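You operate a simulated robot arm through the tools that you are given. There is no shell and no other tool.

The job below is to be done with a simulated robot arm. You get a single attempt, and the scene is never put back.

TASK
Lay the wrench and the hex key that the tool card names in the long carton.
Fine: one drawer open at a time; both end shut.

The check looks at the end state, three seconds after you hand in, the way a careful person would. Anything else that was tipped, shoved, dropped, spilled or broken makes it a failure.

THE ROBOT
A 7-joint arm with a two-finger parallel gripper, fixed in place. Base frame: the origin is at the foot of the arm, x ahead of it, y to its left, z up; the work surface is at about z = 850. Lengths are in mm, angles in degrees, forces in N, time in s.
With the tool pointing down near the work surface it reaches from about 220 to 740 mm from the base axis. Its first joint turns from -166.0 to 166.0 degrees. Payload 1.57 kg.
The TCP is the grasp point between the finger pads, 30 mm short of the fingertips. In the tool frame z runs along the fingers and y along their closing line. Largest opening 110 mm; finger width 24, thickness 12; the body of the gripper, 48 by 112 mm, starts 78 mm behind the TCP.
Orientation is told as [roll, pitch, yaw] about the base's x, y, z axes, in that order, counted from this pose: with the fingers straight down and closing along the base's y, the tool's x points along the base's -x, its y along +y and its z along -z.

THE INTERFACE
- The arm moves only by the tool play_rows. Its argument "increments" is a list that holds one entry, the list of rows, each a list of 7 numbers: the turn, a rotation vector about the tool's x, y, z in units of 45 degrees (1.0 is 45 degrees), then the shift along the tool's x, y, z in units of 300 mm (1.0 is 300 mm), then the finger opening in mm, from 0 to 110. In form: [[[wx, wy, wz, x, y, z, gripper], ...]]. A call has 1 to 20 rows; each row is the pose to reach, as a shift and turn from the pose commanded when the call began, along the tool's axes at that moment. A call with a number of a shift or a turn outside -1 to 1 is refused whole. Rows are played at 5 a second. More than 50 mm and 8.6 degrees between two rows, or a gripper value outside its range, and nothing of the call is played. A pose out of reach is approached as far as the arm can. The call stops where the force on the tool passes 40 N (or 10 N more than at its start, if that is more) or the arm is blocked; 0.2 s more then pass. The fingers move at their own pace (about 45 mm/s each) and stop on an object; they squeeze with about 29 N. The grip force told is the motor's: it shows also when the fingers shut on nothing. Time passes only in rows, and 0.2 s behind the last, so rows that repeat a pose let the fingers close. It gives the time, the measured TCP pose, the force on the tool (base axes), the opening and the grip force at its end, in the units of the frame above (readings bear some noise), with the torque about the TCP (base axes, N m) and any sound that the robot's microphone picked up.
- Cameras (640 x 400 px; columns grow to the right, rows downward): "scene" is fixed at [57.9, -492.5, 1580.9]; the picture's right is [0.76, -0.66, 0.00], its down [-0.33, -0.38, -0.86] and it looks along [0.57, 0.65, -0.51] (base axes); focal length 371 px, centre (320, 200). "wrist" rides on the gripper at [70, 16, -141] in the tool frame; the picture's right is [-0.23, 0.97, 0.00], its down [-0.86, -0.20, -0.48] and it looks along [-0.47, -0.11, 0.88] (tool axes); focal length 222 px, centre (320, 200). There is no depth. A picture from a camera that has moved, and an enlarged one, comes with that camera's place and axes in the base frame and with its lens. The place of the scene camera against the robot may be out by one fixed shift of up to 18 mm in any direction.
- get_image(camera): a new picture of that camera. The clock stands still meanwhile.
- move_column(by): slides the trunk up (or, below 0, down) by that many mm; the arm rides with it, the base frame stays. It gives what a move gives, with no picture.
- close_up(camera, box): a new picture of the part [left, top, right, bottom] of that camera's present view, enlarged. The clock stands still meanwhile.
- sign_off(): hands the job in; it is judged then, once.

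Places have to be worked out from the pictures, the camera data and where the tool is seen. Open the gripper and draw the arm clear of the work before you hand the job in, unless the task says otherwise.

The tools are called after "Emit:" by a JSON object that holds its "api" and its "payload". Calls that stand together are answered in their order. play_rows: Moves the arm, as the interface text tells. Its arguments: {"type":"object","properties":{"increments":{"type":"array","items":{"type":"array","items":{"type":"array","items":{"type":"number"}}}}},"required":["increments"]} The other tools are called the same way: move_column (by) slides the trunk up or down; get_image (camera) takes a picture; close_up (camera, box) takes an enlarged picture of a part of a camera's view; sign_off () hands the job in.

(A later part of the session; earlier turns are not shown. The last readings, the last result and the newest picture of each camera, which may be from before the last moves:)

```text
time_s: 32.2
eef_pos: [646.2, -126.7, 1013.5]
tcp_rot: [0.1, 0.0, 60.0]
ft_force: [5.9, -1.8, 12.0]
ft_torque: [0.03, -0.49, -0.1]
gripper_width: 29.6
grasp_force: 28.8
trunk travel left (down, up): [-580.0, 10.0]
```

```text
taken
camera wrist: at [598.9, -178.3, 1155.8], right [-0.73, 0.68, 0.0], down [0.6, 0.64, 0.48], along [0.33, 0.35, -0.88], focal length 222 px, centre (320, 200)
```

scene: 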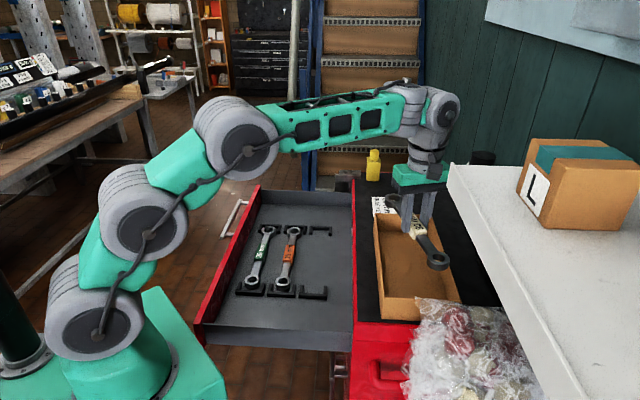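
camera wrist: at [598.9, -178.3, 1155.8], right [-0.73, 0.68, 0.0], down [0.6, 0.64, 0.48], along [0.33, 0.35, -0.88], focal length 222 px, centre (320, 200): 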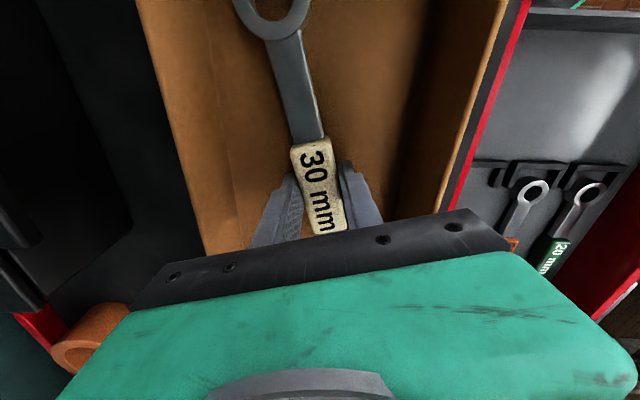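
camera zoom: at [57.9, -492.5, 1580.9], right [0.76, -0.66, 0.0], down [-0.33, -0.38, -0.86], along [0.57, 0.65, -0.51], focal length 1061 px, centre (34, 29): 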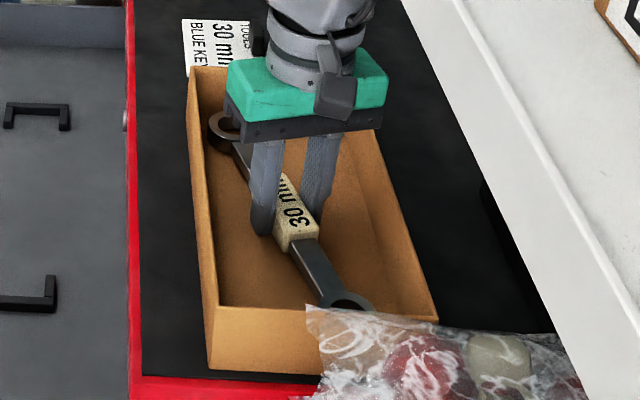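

Down to 12 N, and the carton hasn't shifted. I open the fingers now to 52 mm.

Emit:
{"api": "play_rows", "payload": {"increments": [[[0, 0, 0, 0, 0, -0.002, 32], [0, 0, 0, 0, 0, -0.002, 36], [0, 0, 0, 0, 0, -0.002, 44], [0, 0, 0, 0, 0, -0.002, 52], [0, 0, 0, 0, 0, -0.002, 52]]]}}

Emit:
{"api": "play_rows", "payload": {"increments": [[[0, 0, 0, 0, 0, -0.04, 52], [0, 0, 0, 0, 0, -0.1, 52], [0, 0, 0, 0, 0, -0.2, 52], [0, 0, 0, 0, 0, -0.3, 52], [0, 0, 0, 0, 0, -0.4, 52], [0, 0, 0, 0, 0, -0.4, 52]]]}}

Emit:
{"api": "get_image", "payload": {"camera": "wrist"}}

Emit:
{"api": "close_up", "payload": {"camera": "scene", "box": [360, 190, 480, 330]}}

```text
time_s: 33.4
eef_pos: [648.3, -126.4, 1013.9]
tcp_rot: [0.0, 0.1, 60.0]
ft_force: [-0.7, 0.7, -0.4]
ft_torque: [-0.04, -0.02, -0.01]
gripper_width: 51.9
grasp_force: 0.2
trunk travel left (down, up): [-580.0, 10.0]
```

```text
time_s: 34.8
eef_pos: [648.3, -126.1, 1135.7]
tcp_rot: [0.0, -0.1, 60.0]
ft_force: [-0.4, -0.1, -0.1]
ft_torque: [0.0, 0.01, 0.01]
gripper_width: 52.2
grasp_force: 0.1
trunk travel left (down, up): [-580.0, 10.0]
```

```text
taken
camera wrist: at [599.7, -178.0, 1277.8], right [-0.73, 0.68, 0.0], down [0.6, 0.64, 0.48], along [0.33, 0.35, -0.88], focal length 222 px, centre (320, 200)
```

wrist: 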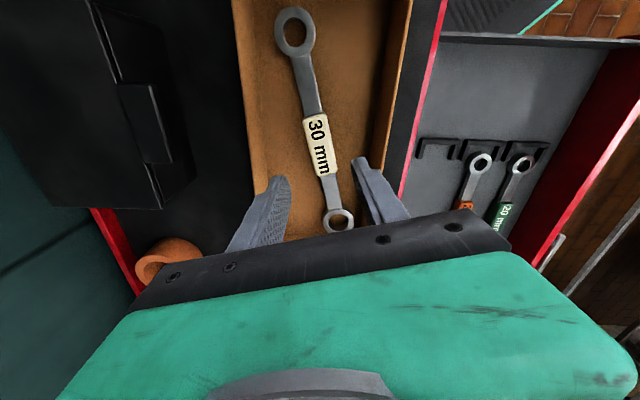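

```text
2.86 times, centred on (420, 260) of scene
camera zoom: at [57.9, -492.5, 1580.9], right [0.76, -0.66, 0.0], down [-0.33, -0.38, -0.86], along [0.57, 0.65, -0.51], focal length 1061 px, centre (34, 29)
```

zoom: 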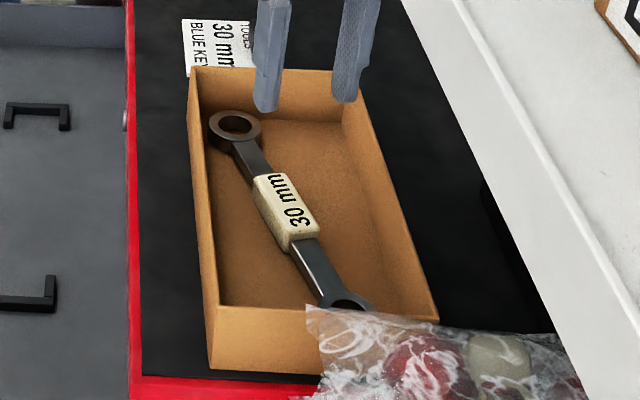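

The 30 mm wrench lies in the carton. Next I close the top drawer: its front's outer top edge is at d≈63, z≈917 with the handle at s≈560–790, so I'll push with closed fingers at s≈500, yaw −45 (narrow side of gripper toward the cabinet). First I travel out there high up.

Emit:
{"api": "play_rows", "payload": {"increments": [[[0, 0, 0.14, -0.058, 0.115, -0.02, 40], [0, 0, 0.28, -0.116, 0.23, -0.04, 20], [0, 0, 0.43, -0.174, 0.345, -0.0667, 0], [0, 0, 0.57, -0.232, 0.46, -0.0667, 0], [0, 0, 0.71, -0.29, 0.575, -0.0667, 0], [0, 0, 0.86, -0.348, 0.69, -0.0667, 0], [0, 0, 1.0, -0.4057, 0.804, -0.0667, 0], [0, 0, 1.0, -0.4057, 0.804, -0.0667, 0]]]}}

Emit:
{"api": "play_rows", "payload": {"increments": [[[0, 0, 0.14, 0.0276, 0.12, 0.027, 0], [0, 0, 0.28, 0.055, 0.24, 0.053, 0], [0, 0, 0.43, 0.083, 0.36, 0.08, 0], [0, 0, 0.57, 0.11, 0.48, 0.107, 0], [0, 0, 0.71, 0.138, 0.6, 0.133, 0], [0, 0, 0.86, 0.165, 0.72, 0.16, 0], [0, 0, 1.0, 0.193, 0.8386, 0.187, 0], [0, 0, 1.0, 0.193, 0.8386, 0.187, 0]]]}}

Emit:
{"api": "get_image", "payload": {"camera": "wrist"}}

Emit:
{"api": "get_image", "payload": {"camera": "scene"}}

```text
time_s: 36.6
eef_pos: [499.6, 100.5, 1155.5]
tcp_rot: [0.0, -0.1, 15.0]
ft_force: [0.0, -0.7, 0.3]
ft_torque: [0.02, 0.01, 0.02]
gripper_width: 0.0
grasp_force: 21.2
trunk travel left (down, up): [-580.0, 10.0]
```

```text
time_s: 38.4
eef_pos: [377.7, 326.0, 1099.8]
tcp_rot: [0.0, 0.0, -30.0]
ft_force: [-0.1, 0.6, -0.7]
ft_torque: [-0.04, -0.01, -0.01]
gripper_width: 0.0
grasp_force: 21.4
trunk travel left (down, up): [-580.0, 10.0]
```

```text
taken
camera wrist: at [326.5, 376.1, 1241.1], right [0.68, 0.73, 0.0], down [0.64, -0.6, 0.48], along [0.35, -0.33, -0.88], focal length 222 px, centre (320, 200)
```

wrist: 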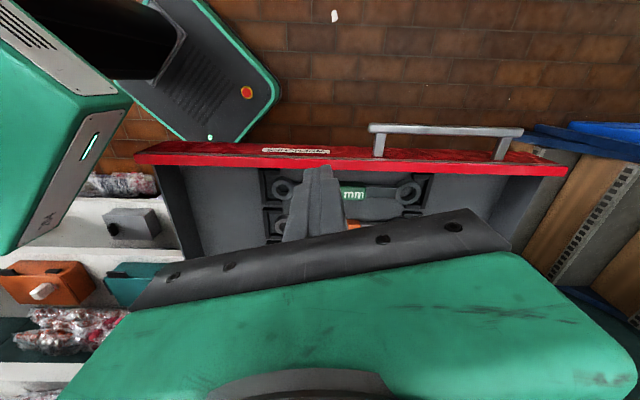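

```text
taken
```

scene: 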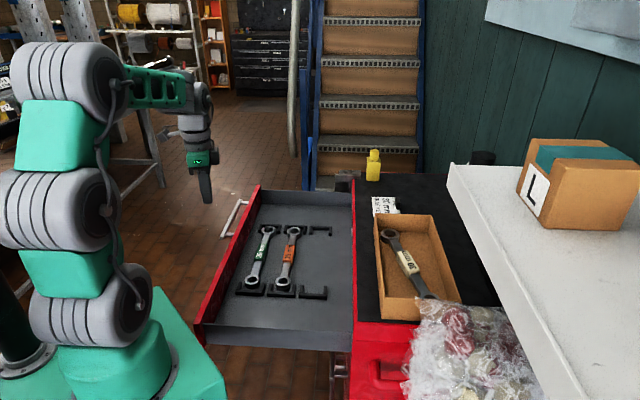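

The view down shows the drawer front, handle and a small label plate. I'll enlarge this to locate the front precisely and read the label.

Emit:
{"api": "close_up", "payload": {"camera": "wrist", "box": [120, 90, 360, 240]}}

Emit:
{"api": "close_up", "payload": {"camera": "wrist", "box": [340, 90, 600, 250]}}

Emit:
{"api": "close_up", "payload": {"camera": "wrist", "box": [250, 130, 350, 190]}}

```text
2.67 times, centred on (240, 165) of wrist
camera zoom: at [326.5, 376.1, 1241.1], right [0.68, 0.73, 0.0], down [0.64, -0.6, 0.48], along [0.35, -0.33, -0.88], focal length 592 px, centre (533, 293)
```

zoom: 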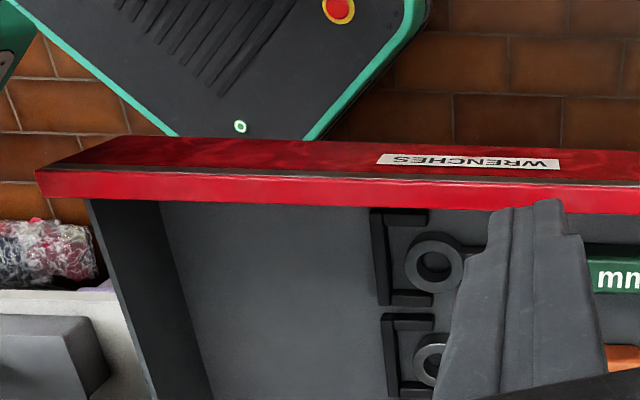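

```text
2.46 times, centred on (470, 170) of wrist
camera zoom: at [326.5, 376.1, 1241.1], right [0.68, 0.73, 0.0], down [0.64, -0.6, 0.48], along [0.35, -0.33, -0.88], focal length 547 px, centre (-49, 274)
```

zoom: 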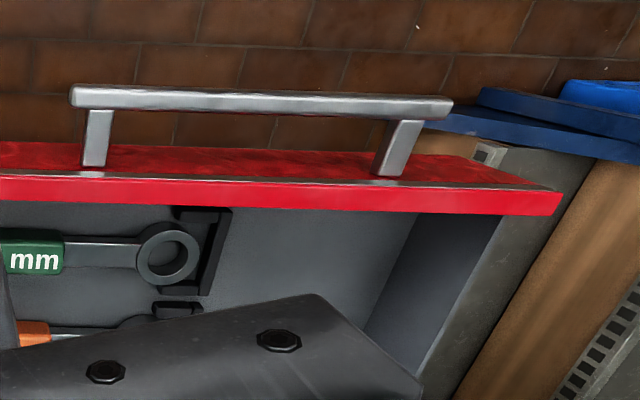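

```text
6.40 times, centred on (300, 160) of wrist
camera zoom: at [326.5, 376.1, 1241.1], right [0.68, 0.73, 0.0], down [0.64, -0.6, 0.48], along [0.35, -0.33, -0.88], focal length 1422 px, centre (448, 456)
```

zoom: 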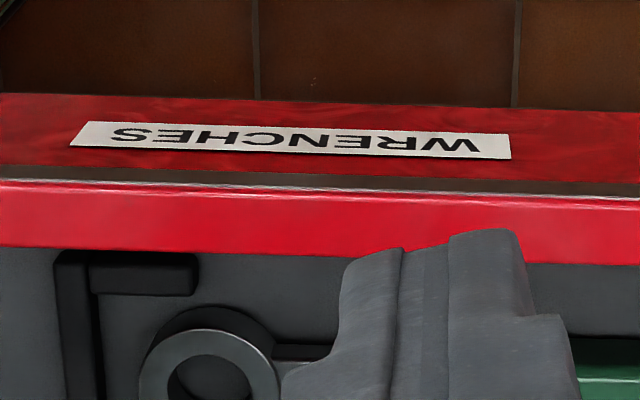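

The label reads "WRENCHES", its front's outer top edge is at d≈67, z≈921, s 226–883; handle bar at d≈25. I finish turning to yaw −45 and lower outside the front to z≈905.

Emit:
{"api": "play_rows", "payload": {"increments": [[[0, 0, 0.11, 0, 0, 0.13, 0], [0, 0, 0.22, 0, 0, 0.26, 0], [0, 0, 0.333, 0, 0, 0.39, 0], [0, 0, 0.333, 0, 0, 0.52, 0], [0, 0, 0.333, 0, 0, 0.6, 0], [0, 0, 0.333, 0, 0, 0.65, 0], [0, 0, 0.333, 0, 0, 0.65, 0]]]}}

Emit:
{"api": "get_image", "payload": {"camera": "wrist"}}

Emit:
{"api": "get_image", "payload": {"camera": "scene"}}

```text
time_s: 40.0
eef_pos: [378.3, 326.9, 903.9]
tcp_rot: [0.1, 0.0, -45.0]
ft_force: [-0.1, 0.3, -0.1]
ft_torque: [0.01, 0.04, -0.02]
gripper_width: 0.0
grasp_force: 22.3
trunk travel left (down, up): [-580.0, 10.0]
```

```text
taken
camera wrist: at [341.3, 388.5, 1046.1], right [0.85, 0.53, 0.0], down [0.46, -0.75, 0.48], along [0.25, -0.41, -0.88], focal length 222 px, centre (320, 200)
```

wrist: 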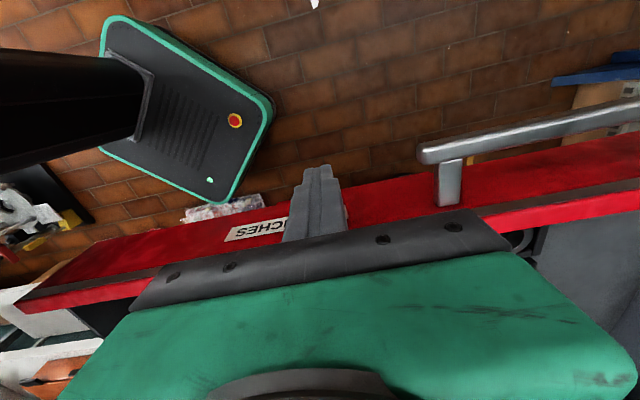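

```text
taken
```

scene: 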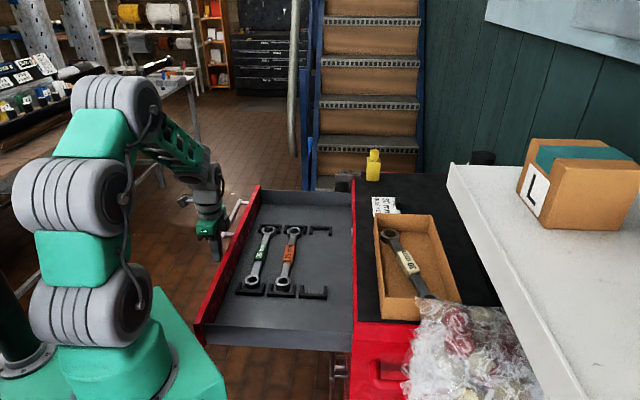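

Fingers are just outside the front, clear of the handle. I push toward +d in steady 18 mm steps.

Emit:
{"api": "play_rows", "payload": {"increments": [[[0, 0, 0, -0.03, 0, 0, 0], [0, 0, 0, -0.06, 0, 0, 0], [0, 0, 0, -0.1, 0, 0, 0], [0, 0, 0, -0.15, 0, 0, 0], [0, 0, 0, -0.21, 0, 0, 0], [0, 0, 0, -0.27, 0, 0, 0], [0, 0, 0, -0.33, 0, 0, 0], [0, 0, 0, -0.39, 0, 0, 0], [0, 0, 0, -0.45, 0, 0, 0], [0, 0, 0, -0.51, 0, 0, 0], [0, 0, 0, -0.57, 0, 0, 0], [0, 0, 0, -0.63, 0, 0, 0], [0, 0, 0, -0.69, 0, 0, 0], [0, 0, 0, -0.75, 0, 0, 0], [0, 0, 0, -0.8, 0, 0, 0], [0, 0, 0, -0.83, 0, 0, 0]]]}}

Emit:
{"api": "get_image", "payload": {"camera": "scene"}}

Emit:
{"api": "get_image", "payload": {"camera": "wrist"}}

```text
time_s: 43.4
eef_pos: [554.5, 151.9, 903.9]
tcp_rot: [0.0, 0.1, -45.1]
ft_force: [-1.0, 0.8, -0.4]
ft_torque: [-0.02, -0.01, 0.02]
gripper_width: 0.0
grasp_force: 20.8
trunk travel left (down, up): [-580.0, 10.0]
```

```text
taken
```

scene: 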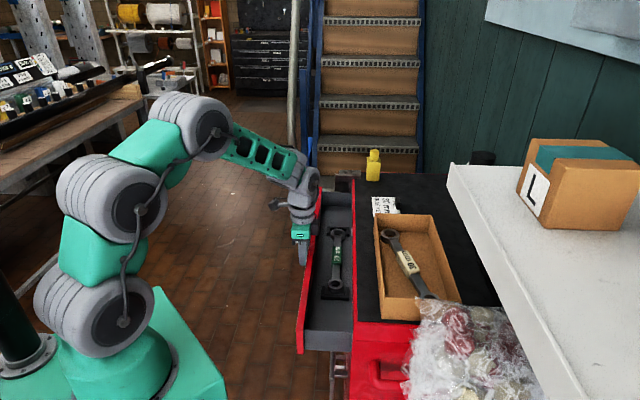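

```text
taken
camera wrist: at [516.7, 212.9, 1046.0], right [0.85, 0.53, 0.0], down [0.46, -0.75, 0.48], along [0.25, -0.41, -0.88], focal length 222 px, centre (320, 200)
```

wrist: 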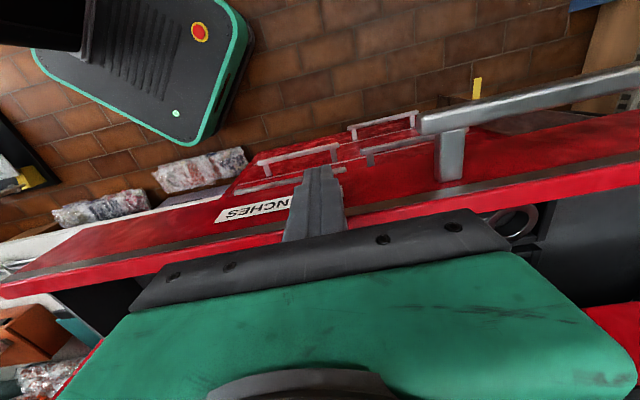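

The drawer moves freely and is most of the way in; below it I can see smaller drawer handles in two columns. I push the remaining ~110 mm more slowly.

Emit:
{"api": "play_rows", "payload": {"increments": [[[0, 0, 0, -0.05, 0, 0, 0], [0, 0, 0, -0.1, 0, 0, 0], [0, 0, 0, -0.15, 0, 0, 0], [0, 0, 0, -0.2, 0, 0, 0], [0, 0, 0, -0.24, 0, 0, 0], [0, 0, 0, -0.27, 0, 0, 0], [0, 0, 0, -0.29, 0, 0, 0], [0, 0, 0, -0.31, 0, 0, 0], [0, 0, 0, -0.33, 0, 0, 0], [0, 0, 0, -0.345, 0, 0, 0], [0, 0, 0, -0.36, 0, 0, 0], [0, 0, 0, -0.375, 0, 0, 0], [0, 0, 0, -0.39, 0, 0, 0]]]}}

Emit:
{"api": "get_image", "payload": {"camera": "scene"}}

Emit:
{"api": "get_image", "payload": {"camera": "wrist"}}

```text
time_s: 46.2
eef_pos: [637.0, 68.5, 903.3]
tcp_rot: [0.0, 0.0, -44.9]
ft_force: [-0.3, 1.5, -1.3]
ft_torque: [0.0, 0.0, -0.02]
gripper_width: 0.0
grasp_force: 21.3
trunk travel left (down, up): [-580.0, 10.0]
```

```text
taken
```

scene: 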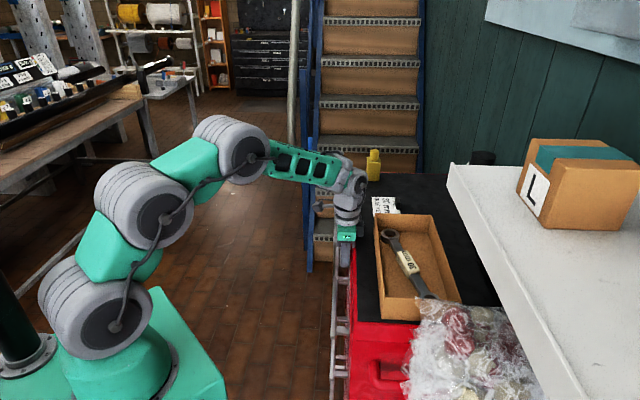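

```text
taken
camera wrist: at [600.1, 130.2, 1046.1], right [0.85, 0.53, 0.0], down [0.46, -0.75, 0.48], along [0.25, -0.41, -0.88], focal length 222 px, centre (320, 200)
```

wrist: 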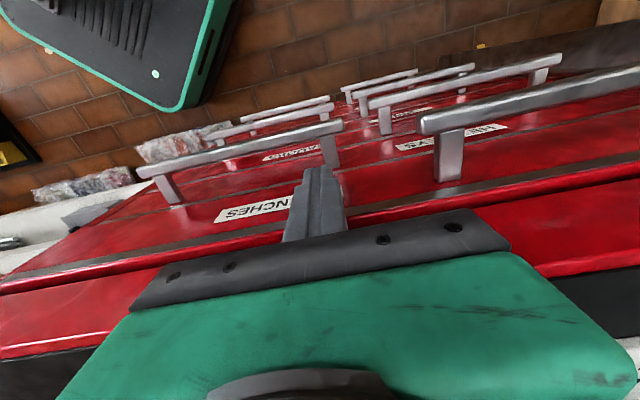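

No resistance yet at TCP d≈402. I look closely for whether the drawer front is flush with the other fronts.

Emit:
{"api": "close_up", "payload": {"camera": "wrist", "box": [0, 30, 640, 330]}}

Emit:
{"api": "close_up", "payload": {"camera": "scene", "box": [310, 160, 410, 400]}}

Emit:
{"api": "close_up", "payload": {"camera": "wrist", "box": [420, 60, 640, 300]}}

Emit:
{"api": "close_up", "payload": {"camera": "wrist", "box": [120, 50, 600, 240]}}

```text
1.00 times, centred on (320, 180) of wrist (not enlarged: the box is as wide or as high as the picture)
camera zoom: at [600.1, 130.2, 1046.1], right [0.85, 0.53, 0.0], down [0.46, -0.75, 0.48], along [0.25, -0.41, -0.88], focal length 222 px, centre (320, 220)
```

zoom: 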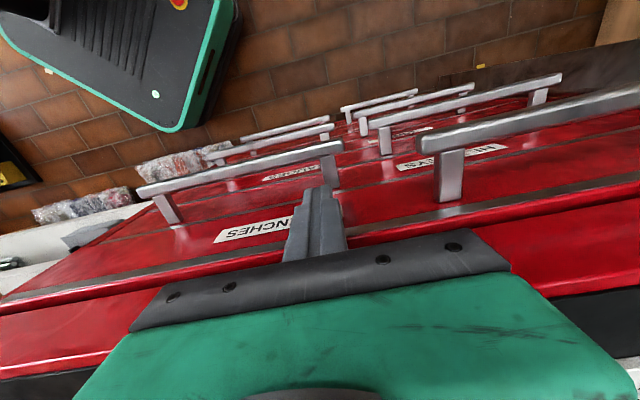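

```text
1.67 times, centred on (360, 280) of scene
camera zoom: at [57.9, -492.5, 1580.9], right [0.76, -0.66, 0.0], down [-0.33, -0.38, -0.86], along [0.57, 0.65, -0.51], focal length 619 px, centre (253, 67)
```

zoom: 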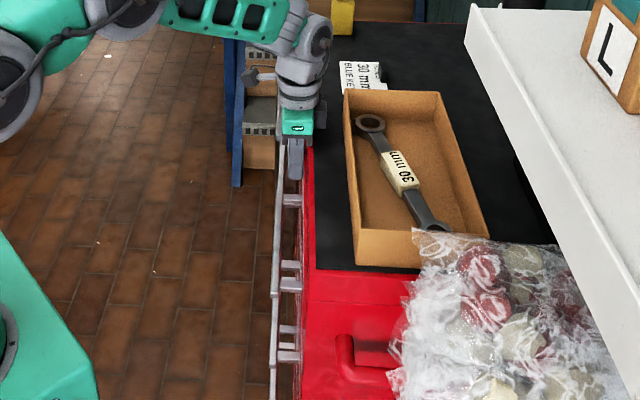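

```text
1.67 times, centred on (530, 180) of wrist
camera zoom: at [600.1, 130.2, 1046.1], right [0.85, 0.53, 0.0], down [0.46, -0.75, 0.48], along [0.25, -0.41, -0.88], focal length 370 px, centre (-30, 233)
```

zoom: 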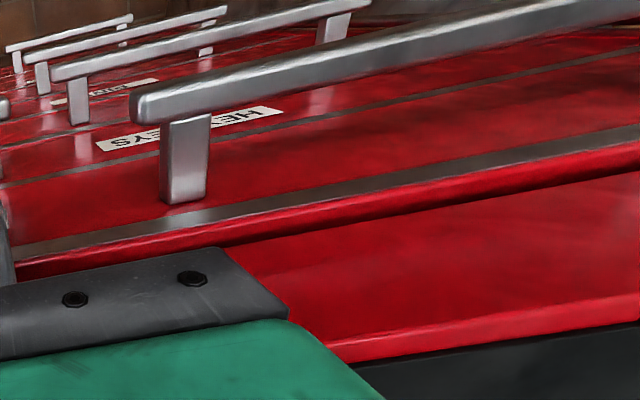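

```text
1.33 times, centred on (360, 145) of wrist
camera zoom: at [600.1, 130.2, 1046.1], right [0.85, 0.53, 0.0], down [0.46, -0.75, 0.48], along [0.25, -0.41, -0.88], focal length 296 px, centre (267, 273)
```

zoom: 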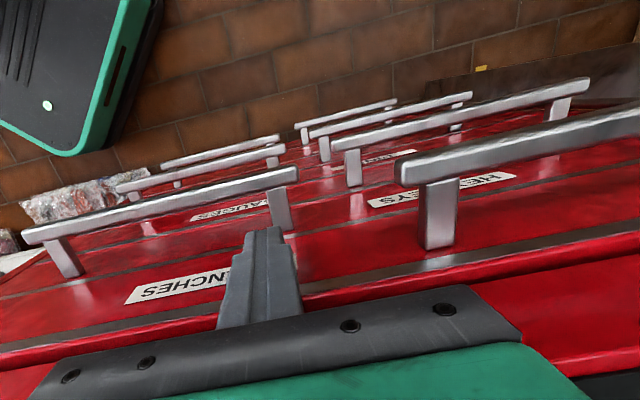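

Labels are now readable: top drawer "WRENCHES", the second one down "HEX KEYS" with its handle on the left side. The top drawer isn't at its stop yet, so I raise 12 mm for clearance over the cabinet rim and keep pushing gently until I feel the stop.

Emit:
{"api": "play_rows", "payload": {"increments": [[[0, 0, 0, 0, 0, -0.02, 0], [0, 0, 0, 0, 0, -0.04, 0], [0, 0, 0, -0.01, 0, -0.04, 0], [0, 0, 0, -0.02, 0, -0.04, 0], [0, 0, 0, -0.03, 0, -0.04, 0], [0, 0, 0, -0.04, 0, -0.04, 0], [0, 0, 0, -0.05, 0, -0.04, 0], [0, 0, 0, -0.05, 0, -0.04, 0]]]}}

Emit:
{"api": "close_up", "payload": {"camera": "wrist", "box": [120, 50, 600, 240]}}

```text
time_s: 47.6
eef_pos: [638.9, 62.6, 916.8]
tcp_rot: [-0.3, 0.4, -44.4]
ft_force: [-24.1, 27.9, 12.2]
ft_torque: [-1.93, -1.51, -0.23]
gripper_width: 0.0
grasp_force: 21.2
trunk travel left (down, up): [-580.0, 10.0]
stopped in row 7: the force on the tool passed its limit at 43 N (the readings are from after the stop); the commanded pose is now the measured one
```

```text
1.33 times, centred on (360, 145) of wrist
camera zoom: at [603.4, 126.2, 1058.1], right [0.84, 0.54, -0.01], down [0.48, -0.74, 0.47], along [0.25, -0.4, -0.88], focal length 296 px, centre (267, 273)
```

zoom: 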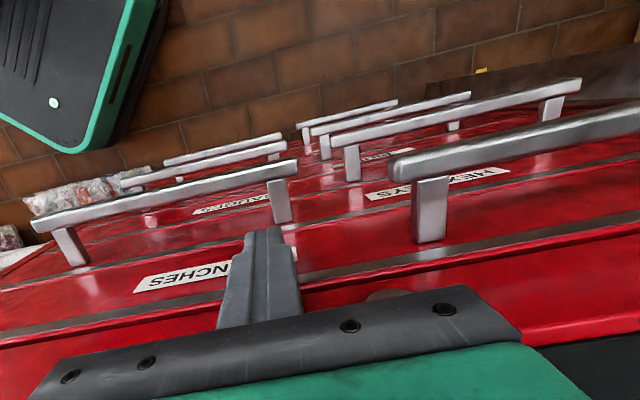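

The drawer hit its stop (43 N) with its face at d≈419. I back away from the front and check the drawer stays shut.

Emit:
{"api": "play_rows", "payload": {"increments": [[[0, 0, 0, 0.03, 0, 0, 0], [0, 0, 0, 0.1, 0, -0.03, 0], [0, 0, 0, 0.22, 0, -0.1, 0], [0, 0, 0, 0.35, 0, -0.2, 0], [0, 0, 0, 0.5, 0, -0.3, 0], [0, 0, 0, 0.62, 0, -0.4, 0], [0, 0, 0, 0.74, 0, -0.5, 0], [0, 0, 0, 0.74, 0, -0.5, 0]]]}}

Emit:
{"api": "get_image", "payload": {"camera": "wrist"}}

Emit:
{"api": "get_image", "payload": {"camera": "scene"}}

```text
refused: row 5 steps farther than a row can; nothing moved
```

```text
taken
camera wrist: at [603.4, 126.2, 1058.1], right [0.84, 0.54, -0.01], down [0.48, -0.74, 0.47], along [0.25, -0.4, -0.88], focal length 222 px, centre (320, 200)
```

wrist: 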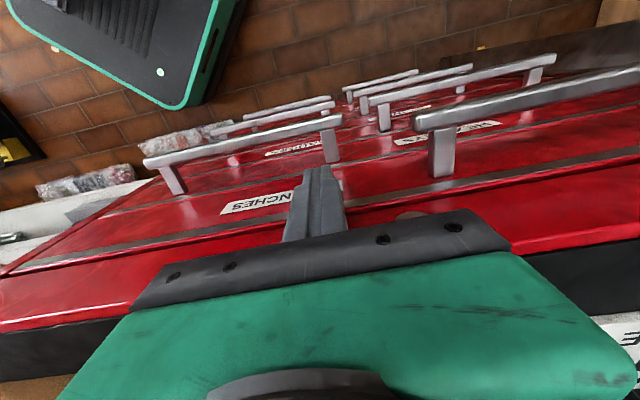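

```text
taken
```

scene: 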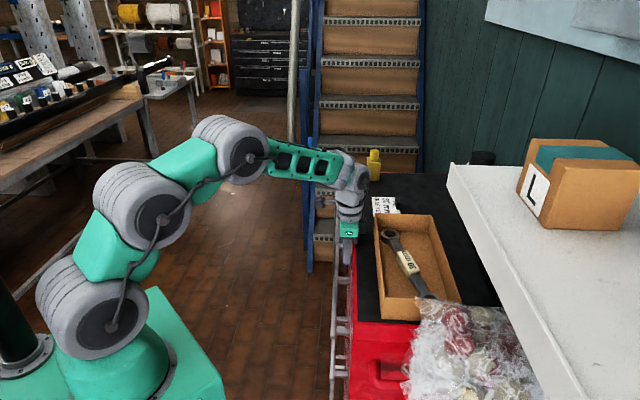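

One row was too long, so I resend with smaller steps: back off from the front and up. The orientation drift is tiny.

Emit:
{"api": "play_rows", "payload": {"increments": [[[0, 0, 0, 0.03, 0, 0, 0], [0, 0, 0, 0.1, 0, -0.02, 0], [0, 0, 0, 0.2, 0, -0.06, 0], [0, 0, 0, 0.32, 0, -0.12, 0], [0, 0, 0, 0.44, 0, -0.2, 0], [0, 0, 0, 0.55, 0, -0.28, 0], [0, 0, 0, 0.65, 0, -0.36, 0], [0, 0, 0, 0.74, 0, -0.46, 0], [0, 0, 0, 0.74, 0, -0.5, 0]]]}}

Emit:
{"api": "get_image", "payload": {"camera": "wrist"}}

Emit:
{"api": "get_image", "payload": {"camera": "scene"}}

```text
time_s: 49.6
eef_pos: [487.2, 216.6, 1066.3]
tcp_rot: [-0.3, 0.4, -45.0]
ft_force: [-0.8, -0.1, -0.7]
ft_torque: [0.0, -0.01, 0.0]
gripper_width: 0.1
grasp_force: 21.5
trunk travel left (down, up): [-580.0, 10.0]
```

```text
taken
camera wrist: at [450.7, 278.0, 1207.8], right [0.85, 0.53, -0.01], down [0.47, -0.74, 0.47], along [0.25, -0.41, -0.88], focal length 222 px, centre (320, 200)
```

wrist: 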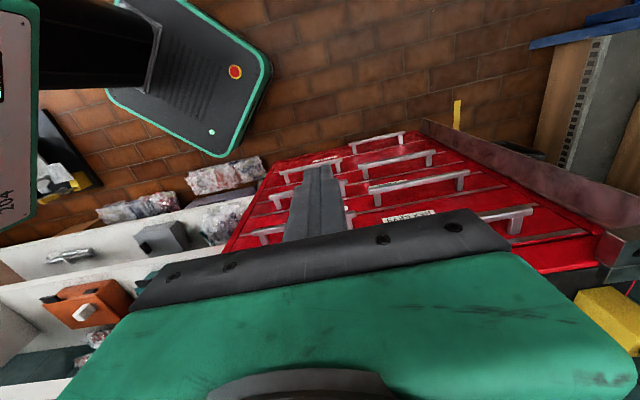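

```text
taken
```

scene: 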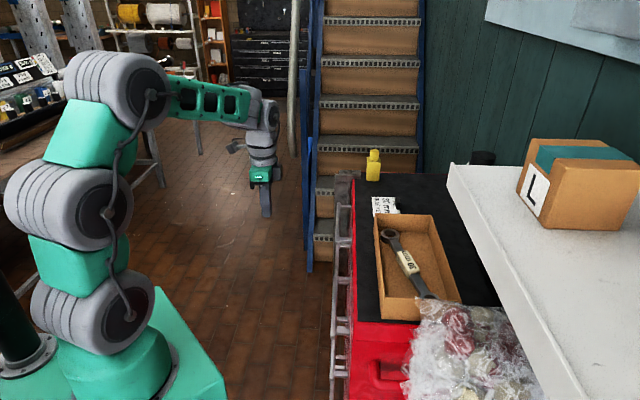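

The top drawer stayed shut. I enlarge the cabinet front to read the labels and match handles to drawers.

Emit:
{"api": "close_up", "payload": {"camera": "wrist", "box": [220, 110, 420, 260]}}

Emit:
{"api": "close_up", "payload": {"camera": "wrist", "box": [340, 110, 600, 270]}}

Emit:
{"api": "close_up", "payload": {"camera": "wrist", "box": [370, 190, 470, 240]}}

Emit:
{"api": "close_up", "payload": {"camera": "scene", "box": [310, 160, 410, 400]}}

```text
2.67 times, centred on (320, 185) of wrist
camera zoom: at [450.7, 278.0, 1207.8], right [0.85, 0.53, -0.01], down [0.47, -0.74, 0.47], along [0.25, -0.41, -0.88], focal length 592 px, centre (320, 240)
```

zoom: 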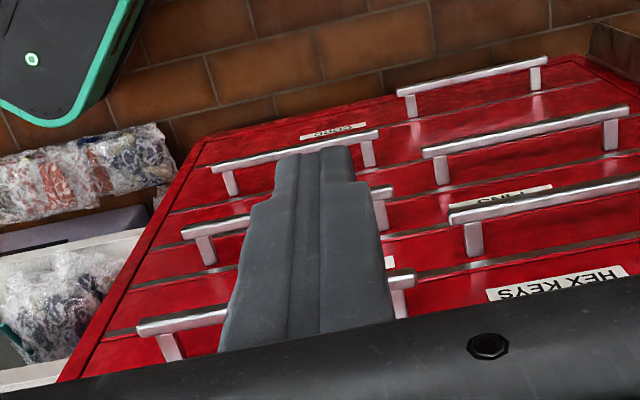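

```text
2.46 times, centred on (470, 190) of wrist
camera zoom: at [450.7, 278.0, 1207.8], right [0.85, 0.53, -0.01], down [0.47, -0.74, 0.47], along [0.25, -0.41, -0.88], focal length 547 px, centre (-49, 225)
```

zoom: 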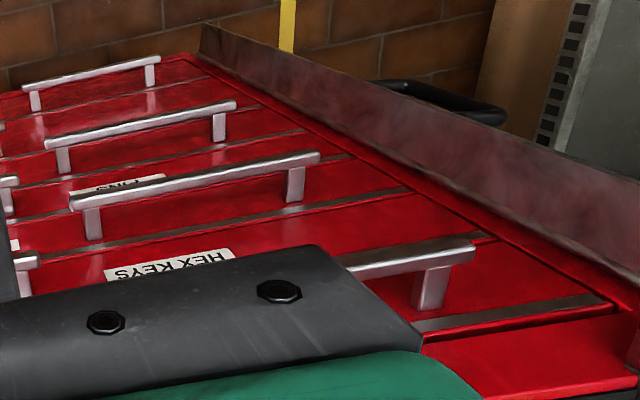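

```text
6.40 times, centred on (420, 215) of wrist
camera zoom: at [450.7, 278.0, 1207.8], right [0.85, 0.53, -0.01], down [0.47, -0.74, 0.47], along [0.25, -0.41, -0.88], focal length 1422 px, centre (-320, 104)
```

zoom: 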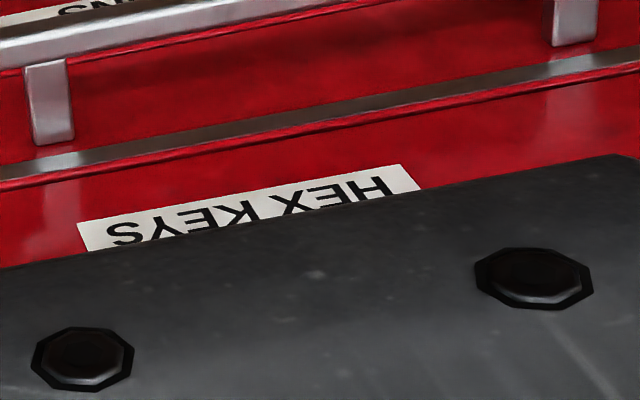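

```text
1.67 times, centred on (360, 280) of scene
camera zoom: at [57.9, -492.5, 1580.9], right [0.76, -0.66, 0.0], down [-0.33, -0.38, -0.86], along [0.57, 0.65, -0.51], focal length 619 px, centre (253, 67)
```

zoom: 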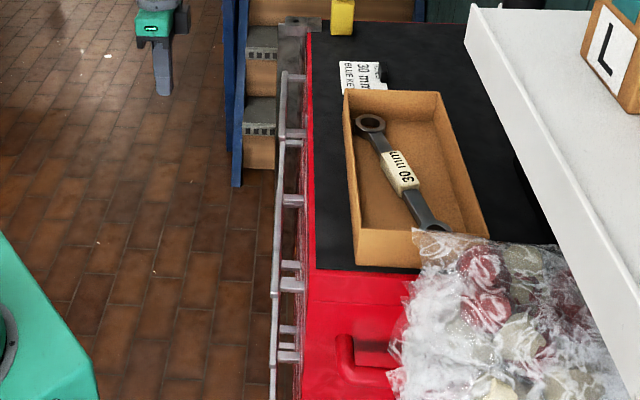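

Confirmed: the second drawer is "HEX KEYS", with its handle bar at about s 299–531, d≈377, z≈810. I'll hook that bar from above with the fully open gripper, one finger in the gap behind the bar. First I lower the trunk 120 mm for a comfortable reach.

Emit:
{"api": "move_column", "payload": {"by": -120}}

```text
time_s: 51.1
eef_pos: [486.9, 216.9, 946.4]
tcp_rot: [-0.4, 0.4, -44.8]
ft_force: [-0.1, -1.0, 0.2]
ft_torque: [0.01, -0.01, -0.01]
gripper_width: 0.0
grasp_force: 21.3
trunk travel left (down, up): [-460.0, 130.0]
```

I turn toward yaw 45 in two calls while moving to s≈415, d≈300 and opening the gripper fully, correcting the small tilt first.

Emit:
{"api": "play_rows", "payload": {"increments": [[[-0.0126, 0, 0, 0, 0, 0, 0], [-0.0126, 0, -0.14, -0.05, -0.04, -0.01, 30], [-0.0126, 0, -0.28, -0.1, -0.08, -0.02, 60], [-0.0126, 0, -0.42, -0.15, -0.12, -0.03, 90], [-0.0126, 0, -0.57, -0.2, -0.16, -0.04, 110], [-0.0126, 0, -0.71, -0.25, -0.2, -0.047, 110], [-0.0126, 0, -0.86, -0.31, -0.24, -0.047, 110], [-0.0126, 0, -1.0, -0.364, -0.2755, -0.047, 110], [-0.0126, 0, -1.0, -0.364, -0.2755, -0.047, 110]]]}}

Emit:
{"api": "play_rows", "payload": {"increments": [[[0, 0, -0.15, 0, 0, 0, 110], [0, 0, -0.3, 0, 0, 0, 110], [0, 0, -0.45, 0, 0, 0, 110], [0, 0, -0.6, 0, 0, 0, 110], [0, 0, -0.75, 0, 0, 0, 110], [0, 0, -0.9, 0, 0, 0, 110], [0, 0, -1.0, 0, 0, 0, 110], [0, 0, -1.0, 0, 0, 0, 110]]]}}

Emit:
{"api": "get_image", "payload": {"camera": "wrist"}}

Emit:
{"api": "get_image", "payload": {"camera": "scene"}}

```text
time_s: 53.1
eef_pos: [506.8, 82.1, 960.1]
tcp_rot: [0.6, 0.2, 0.4]
ft_force: [-1.2, 0.0, -0.4]
ft_torque: [0.01, -0.01, 0.04]
gripper_width: 110.0
grasp_force: 0.0
trunk travel left (down, up): [-460.0, 130.0]
```

```text
time_s: 54.9
eef_pos: [506.2, 79.8, 959.3]
tcp_rot: [0.5, -0.3, 45.3]
ft_force: [-0.3, 0.2, -0.3]
ft_torque: [0.01, -0.02, 0.0]
gripper_width: 109.9
grasp_force: 0.0
trunk travel left (down, up): [-460.0, 130.0]
```

```text
taken
camera wrist: at [447.0, 42.1, 1101.1], right [-0.53, 0.85, 0.01], down [0.75, 0.46, 0.48], along [0.4, 0.26, -0.88], focal length 222 px, centre (320, 200)
```

wrist: 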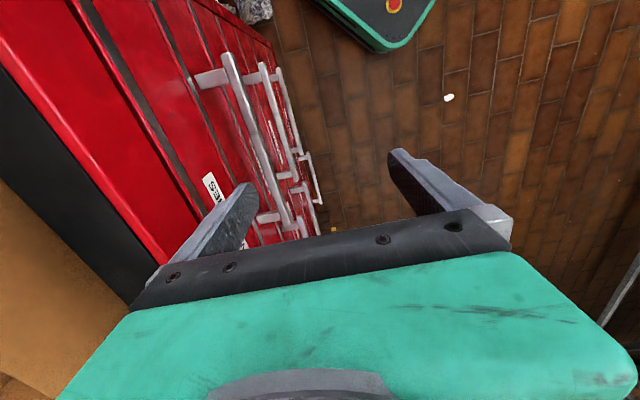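

```text
taken
```

scene: 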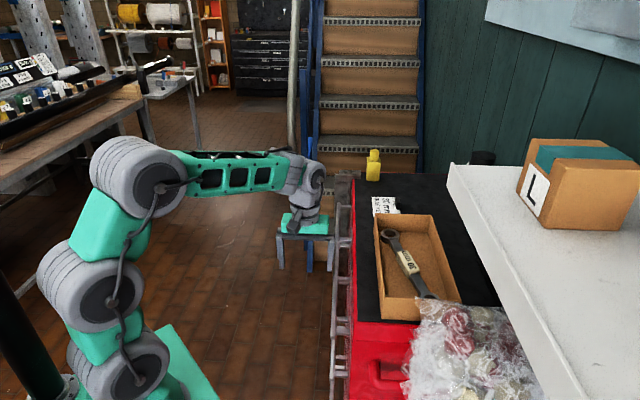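

I enlarge this view to locate the HEX KEYS bar and the gap behind it accurately.

Emit:
{"api": "close_up", "payload": {"camera": "wrist", "box": [160, 30, 360, 250]}}

Emit:
{"api": "close_up", "payload": {"camera": "wrist", "box": [170, 30, 290, 110]}}

```text
1.82 times, centred on (260, 140) of wrist
camera zoom: at [447.0, 42.1, 1101.1], right [-0.53, 0.85, 0.01], down [0.75, 0.46, 0.48], along [0.4, 0.26, -0.88], focal length 404 px, centre (429, 309)
```

zoom: 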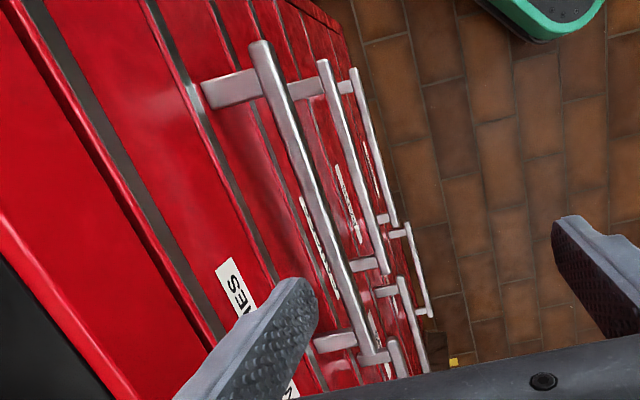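

```text
5.00 times, centred on (230, 70) of wrist
camera zoom: at [447.0, 42.1, 1101.1], right [-0.53, 0.85, 0.01], down [0.75, 0.46, 0.48], along [0.4, 0.26, -0.88], focal length 1111 px, centre (770, 850)
```

zoom: 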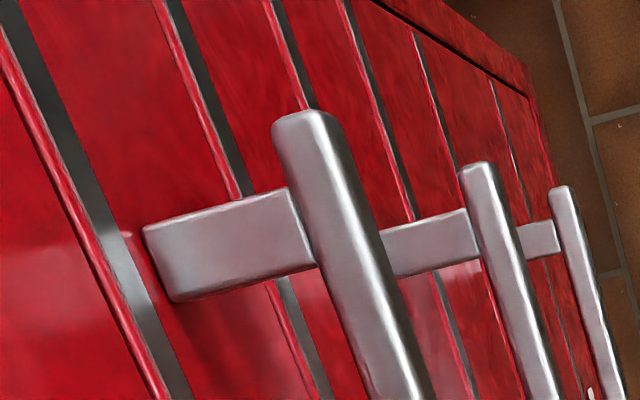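

The HEX KEYS bar spans d≈371–386 with top near z≈820, and the face at 419 leaves a ~33 mm gap. I descend in front of it, shift in above the bar, then take a look before lowering the inner finger into the gap.

Emit:
{"api": "play_rows", "payload": {"increments": [[[0.011, 0.0067, 0.0067, 0, 0, 0.1, 110], [0.011, 0.0067, 0.0067, 0, 0, 0.2, 110], [0.011, 0.0067, 0.0067, 0, 0, 0.297, 110], [0.011, 0.0067, 0.0067, 0, -0.06, 0.297, 110], [0.011, 0.0067, 0.0067, 0, -0.132, 0.297, 110], [0.011, 0.0067, 0.0067, 0, -0.132, 0.297, 110]]]}}

Emit:
{"api": "get_image", "payload": {"camera": "wrist"}}

Emit:
{"api": "close_up", "payload": {"camera": "scene", "box": [250, 180, 410, 400]}}

```text
time_s: 56.3
eef_pos: [533.2, 54.0, 869.3]
tcp_rot: [0.1, 0.0, 44.9]
ft_force: [0.0, -0.1, -0.1]
ft_torque: [0.04, 0.0, -0.01]
gripper_width: 110.1
grasp_force: 0.2
trunk travel left (down, up): [-460.0, 130.0]
```

```text
taken
camera wrist: at [474.0, 17.4, 1011.2], right [-0.53, 0.85, 0.0], down [0.75, 0.46, 0.48], along [0.4, 0.25, -0.88], focal length 222 px, centre (320, 200)
```

wrist: 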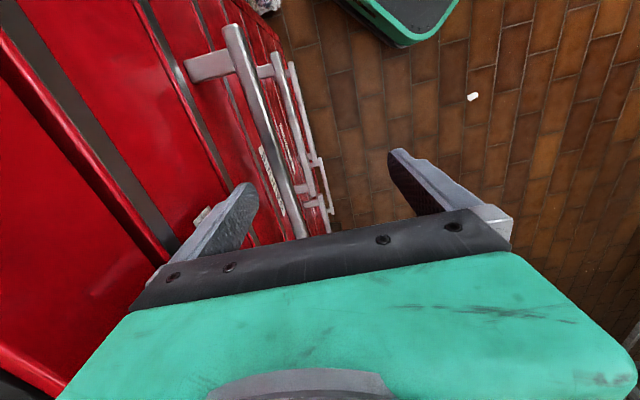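

```text
1.82 times, centred on (330, 290) of scene
camera zoom: at [57.9, -492.5, 1580.9], right [0.76, -0.66, 0.0], down [-0.33, -0.38, -0.86], along [0.57, 0.65, -0.51], focal length 675 px, centre (302, 36)
```

zoom: 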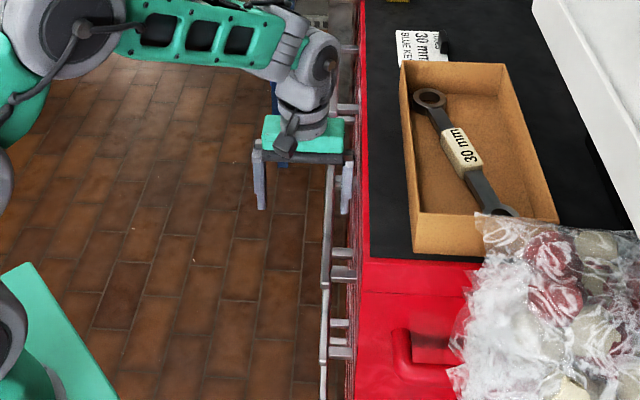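

The inner finger is visible between the bar and the drawer faces from the scene view. I lower it into the gap.

Emit:
{"api": "play_rows", "payload": {"increments": [[[0, 0, 0, 0, 0, 0.05, 110], [0, 0, 0, 0, 0, 0.1, 110], [0, 0, 0, 0, 0, 0.15, 110], [0, 0, 0, 0, 0, 0.19, 110], [0, 0, 0, 0, 0, 0.21, 110], [0, 0, 0, 0, 0, 0.21, 110]]]}}

Emit:
{"api": "close_up", "payload": {"camera": "wrist", "box": [160, 30, 360, 250]}}

Emit:
{"api": "close_up", "payload": {"camera": "scene", "box": [290, 200, 390, 320]}}

```text
time_s: 57.7
eef_pos: [535.0, 54.0, 807.4]
tcp_rot: [0.1, 0.1, 44.9]
ft_force: [-0.2, 0.7, -0.4]
ft_torque: [-0.03, -0.03, 0.02]
gripper_width: 110.0
grasp_force: 0.0
trunk travel left (down, up): [-460.0, 130.0]
```

```text
1.82 times, centred on (260, 140) of wrist
camera zoom: at [473.9, 17.1, 948.5], right [-0.53, 0.85, 0.0], down [0.75, 0.46, 0.48], along [0.4, 0.25, -0.88], focal length 404 px, centre (429, 309)
```

zoom: 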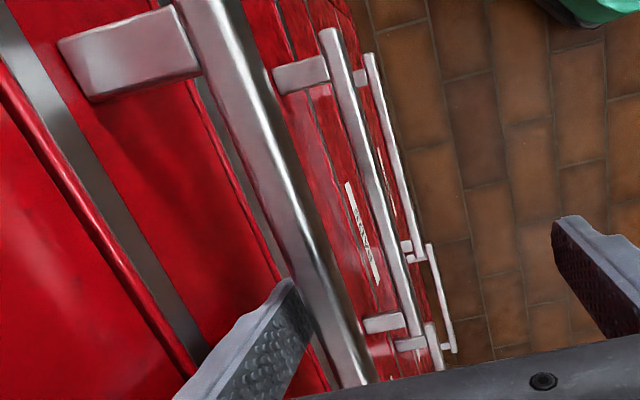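

```text
3.33 times, centred on (340, 260) of scene
camera zoom: at [57.9, -492.5, 1580.9], right [0.76, -0.66, 0.0], down [-0.33, -0.38, -0.86], along [0.57, 0.65, -0.51], focal length 1237 px, centre (253, 0)
```

zoom: 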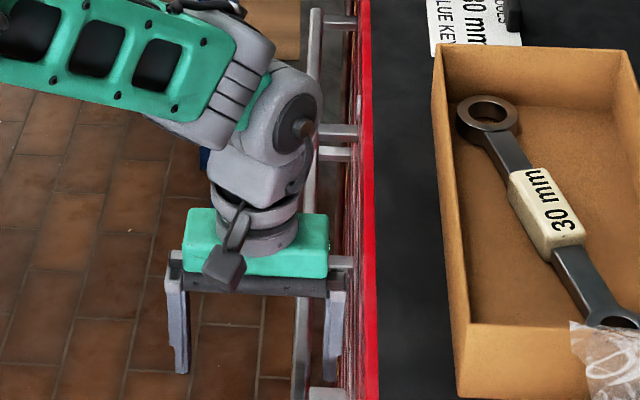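

The finger is hooked behind the bar. I pull straight out (−d), starting gently.

Emit:
{"api": "play_rows", "payload": {"increments": [[[0, 0, 0, 0, 0.015, 0, 110], [0, 0, 0, 0, 0.03, 0, 110], [0, 0, 0, 0, 0.045, 0, 110], [0, 0, 0, 0, 0.07, 0, 110], [0, 0, 0, 0, 0.1, 0, 110], [0, 0, 0, 0, 0.14, 0, 110], [0, 0, 0, 0, 0.18, 0, 110], [0, 0, 0, 0, 0.23, 0, 110], [0, 0, 0, 0, 0.28, 0, 110], [0, 0, 0, 0, 0.33, 0, 110], [0, 0, 0, 0, 0.38, 0, 110], [0, 0, 0, 0, 0.42, 0, 110], [0, 0, 0, 0, 0.45, 0, 110], [0, 0, 0, 0, 0.47, 0, 110]]]}}

Emit:
{"api": "get_image", "payload": {"camera": "scene"}}

Emit:
{"api": "get_image", "payload": {"camera": "wrist"}}

```text
time_s: 60.7
eef_pos: [433.7, 154.7, 807.0]
tcp_rot: [0.1, 0.2, 44.9]
ft_force: [0.3, -1.1, 0.8]
ft_torque: [-0.01, 0.0, 0.03]
gripper_width: 110.1
grasp_force: 0.1
trunk travel left (down, up): [-460.0, 130.0]
```

```text
taken
```

scene: 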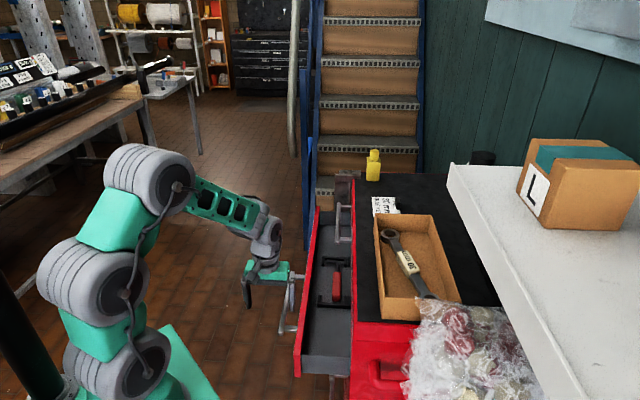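

```text
taken
camera wrist: at [374.4, 117.0, 949.1], right [-0.53, 0.85, 0.0], down [0.75, 0.46, 0.48], along [0.4, 0.25, -0.88], focal length 222 px, centre (320, 200)
```

wrist: 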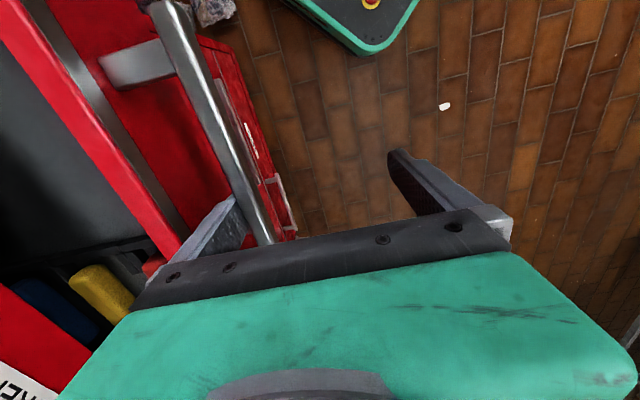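

The drawer opens smoothly and I can already see coloured key handles (red, yellow, blue). I continue pulling about 190 mm more.

Emit:
{"api": "play_rows", "payload": {"increments": [[[0, 0, 0, 0, 0.03, 0, 110], [0, 0, 0, 0, 0.07, 0, 110], [0, 0, 0, 0, 0.12, 0, 110], [0, 0, 0, 0, 0.17, 0, 110], [0, 0, 0, 0, 0.22, 0, 110], [0, 0, 0, 0, 0.27, 0, 110], [0, 0, 0, 0, 0.32, 0, 110], [0, 0, 0, 0, 0.37, 0, 110], [0, 0, 0, 0, 0.42, 0, 110], [0, 0, 0, 0, 0.47, 0, 110], [0, 0, 0, 0, 0.52, 0, 110], [0, 0, 0, 0, 0.57, 0, 110], [0, 0, 0, 0, 0.6, 0, 110], [0, 0, 0, 0, 0.62, 0, 110], [0, 0, 0, 0, 0.63, 0, 110]]]}}

Emit:
{"api": "get_image", "payload": {"camera": "scene"}}

Emit:
{"api": "get_image", "payload": {"camera": "wrist"}}

```text
time_s: 63.9
eef_pos: [301.0, 286.8, 807.6]
tcp_rot: [0.1, 0.1, 44.9]
ft_force: [1.4, -1.9, 0.7]
ft_torque: [-0.04, -0.02, -0.02]
gripper_width: 110.0
grasp_force: 0.1
trunk travel left (down, up): [-460.0, 130.0]
```

```text
taken
```

scene: 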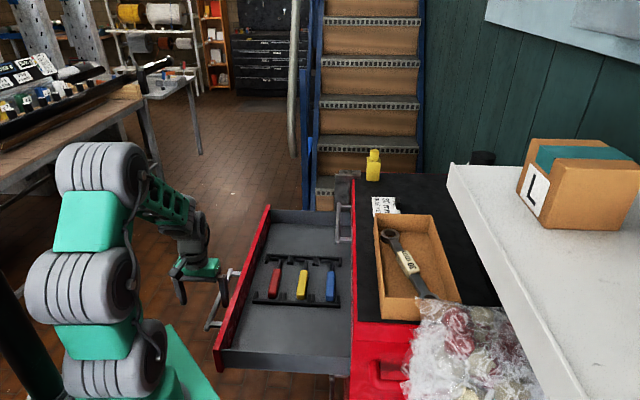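

```text
taken
camera wrist: at [241.0, 250.3, 949.2], right [-0.53, 0.85, 0.0], down [0.75, 0.46, 0.48], along [0.4, 0.25, -0.88], focal length 222 px, centre (320, 200)
```

wrist: 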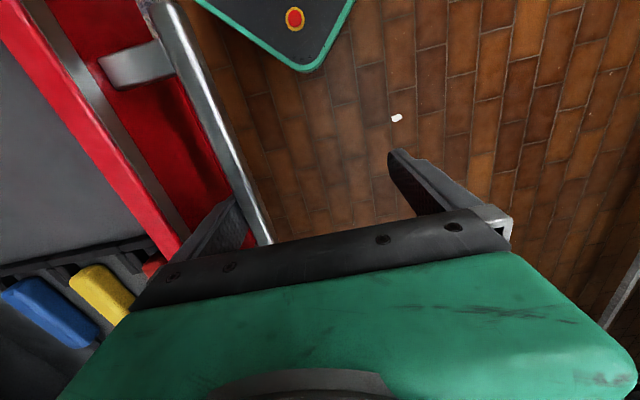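

All three keys are visible: red, yellow and blue (nearest to the cabinet). I enlarge the scene view of them before unhooking.

Emit:
{"api": "close_up", "payload": {"camera": "scene", "box": [240, 230, 360, 330]}}

```text
4.00 times, centred on (300, 280) of scene
camera zoom: at [57.9, -492.5, 1580.9], right [0.76, -0.66, 0.0], down [-0.33, -0.38, -0.86], along [0.57, 0.65, -0.51], focal length 1485 px, centre (400, -120)
```

zoom: 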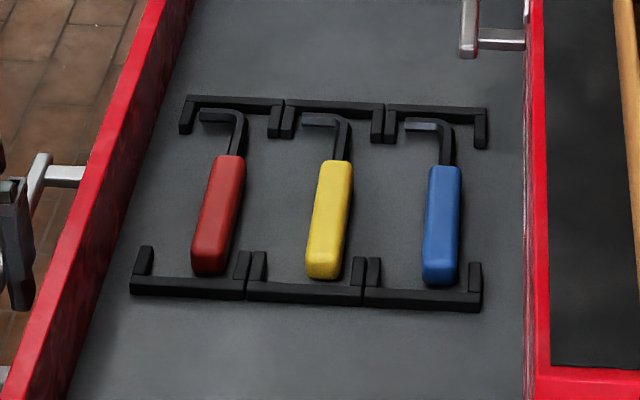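

The blue key sits at roughly d≈361, too near the cabinet face for the gripper body, so I pull the drawer out another ~35 mm while still hooked.

Emit:
{"api": "play_rows", "payload": {"increments": [[[0, 0, 0, 0, 0.02, 0, 110], [0, 0, 0, 0, 0.045, 0, 110], [0, 0, 0, 0, 0.07, 0, 110], [0, 0, 0, 0, 0.09, 0, 110], [0, 0, 0, 0, 0.105, 0, 110], [0, 0, 0, 0, 0.117, 0, 110], [0, 0, 0, 0, 0.117, 0, 110]]]}}

Emit:
{"api": "close_up", "payload": {"camera": "scene", "box": [200, 200, 380, 400]}}

```text
time_s: 65.5
eef_pos: [280.1, 310.7, 807.7]
tcp_rot: [0.0, 0.1, 44.6]
ft_force: [25.4, -22.7, -2.7]
ft_torque: [0.2, 0.16, 0.56]
gripper_width: 110.2
grasp_force: 0.4
trunk travel left (down, up): [-460.0, 130.0]
```

```text
2.00 times, centred on (290, 300) of scene
camera zoom: at [57.9, -492.5, 1580.9], right [0.76, -0.66, 0.0], down [-0.33, -0.38, -0.86], along [0.57, 0.65, -0.51], focal length 742 px, centre (380, 0)
```

zoom: 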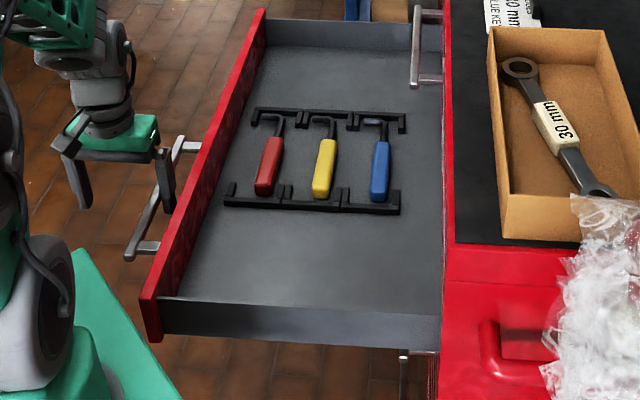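

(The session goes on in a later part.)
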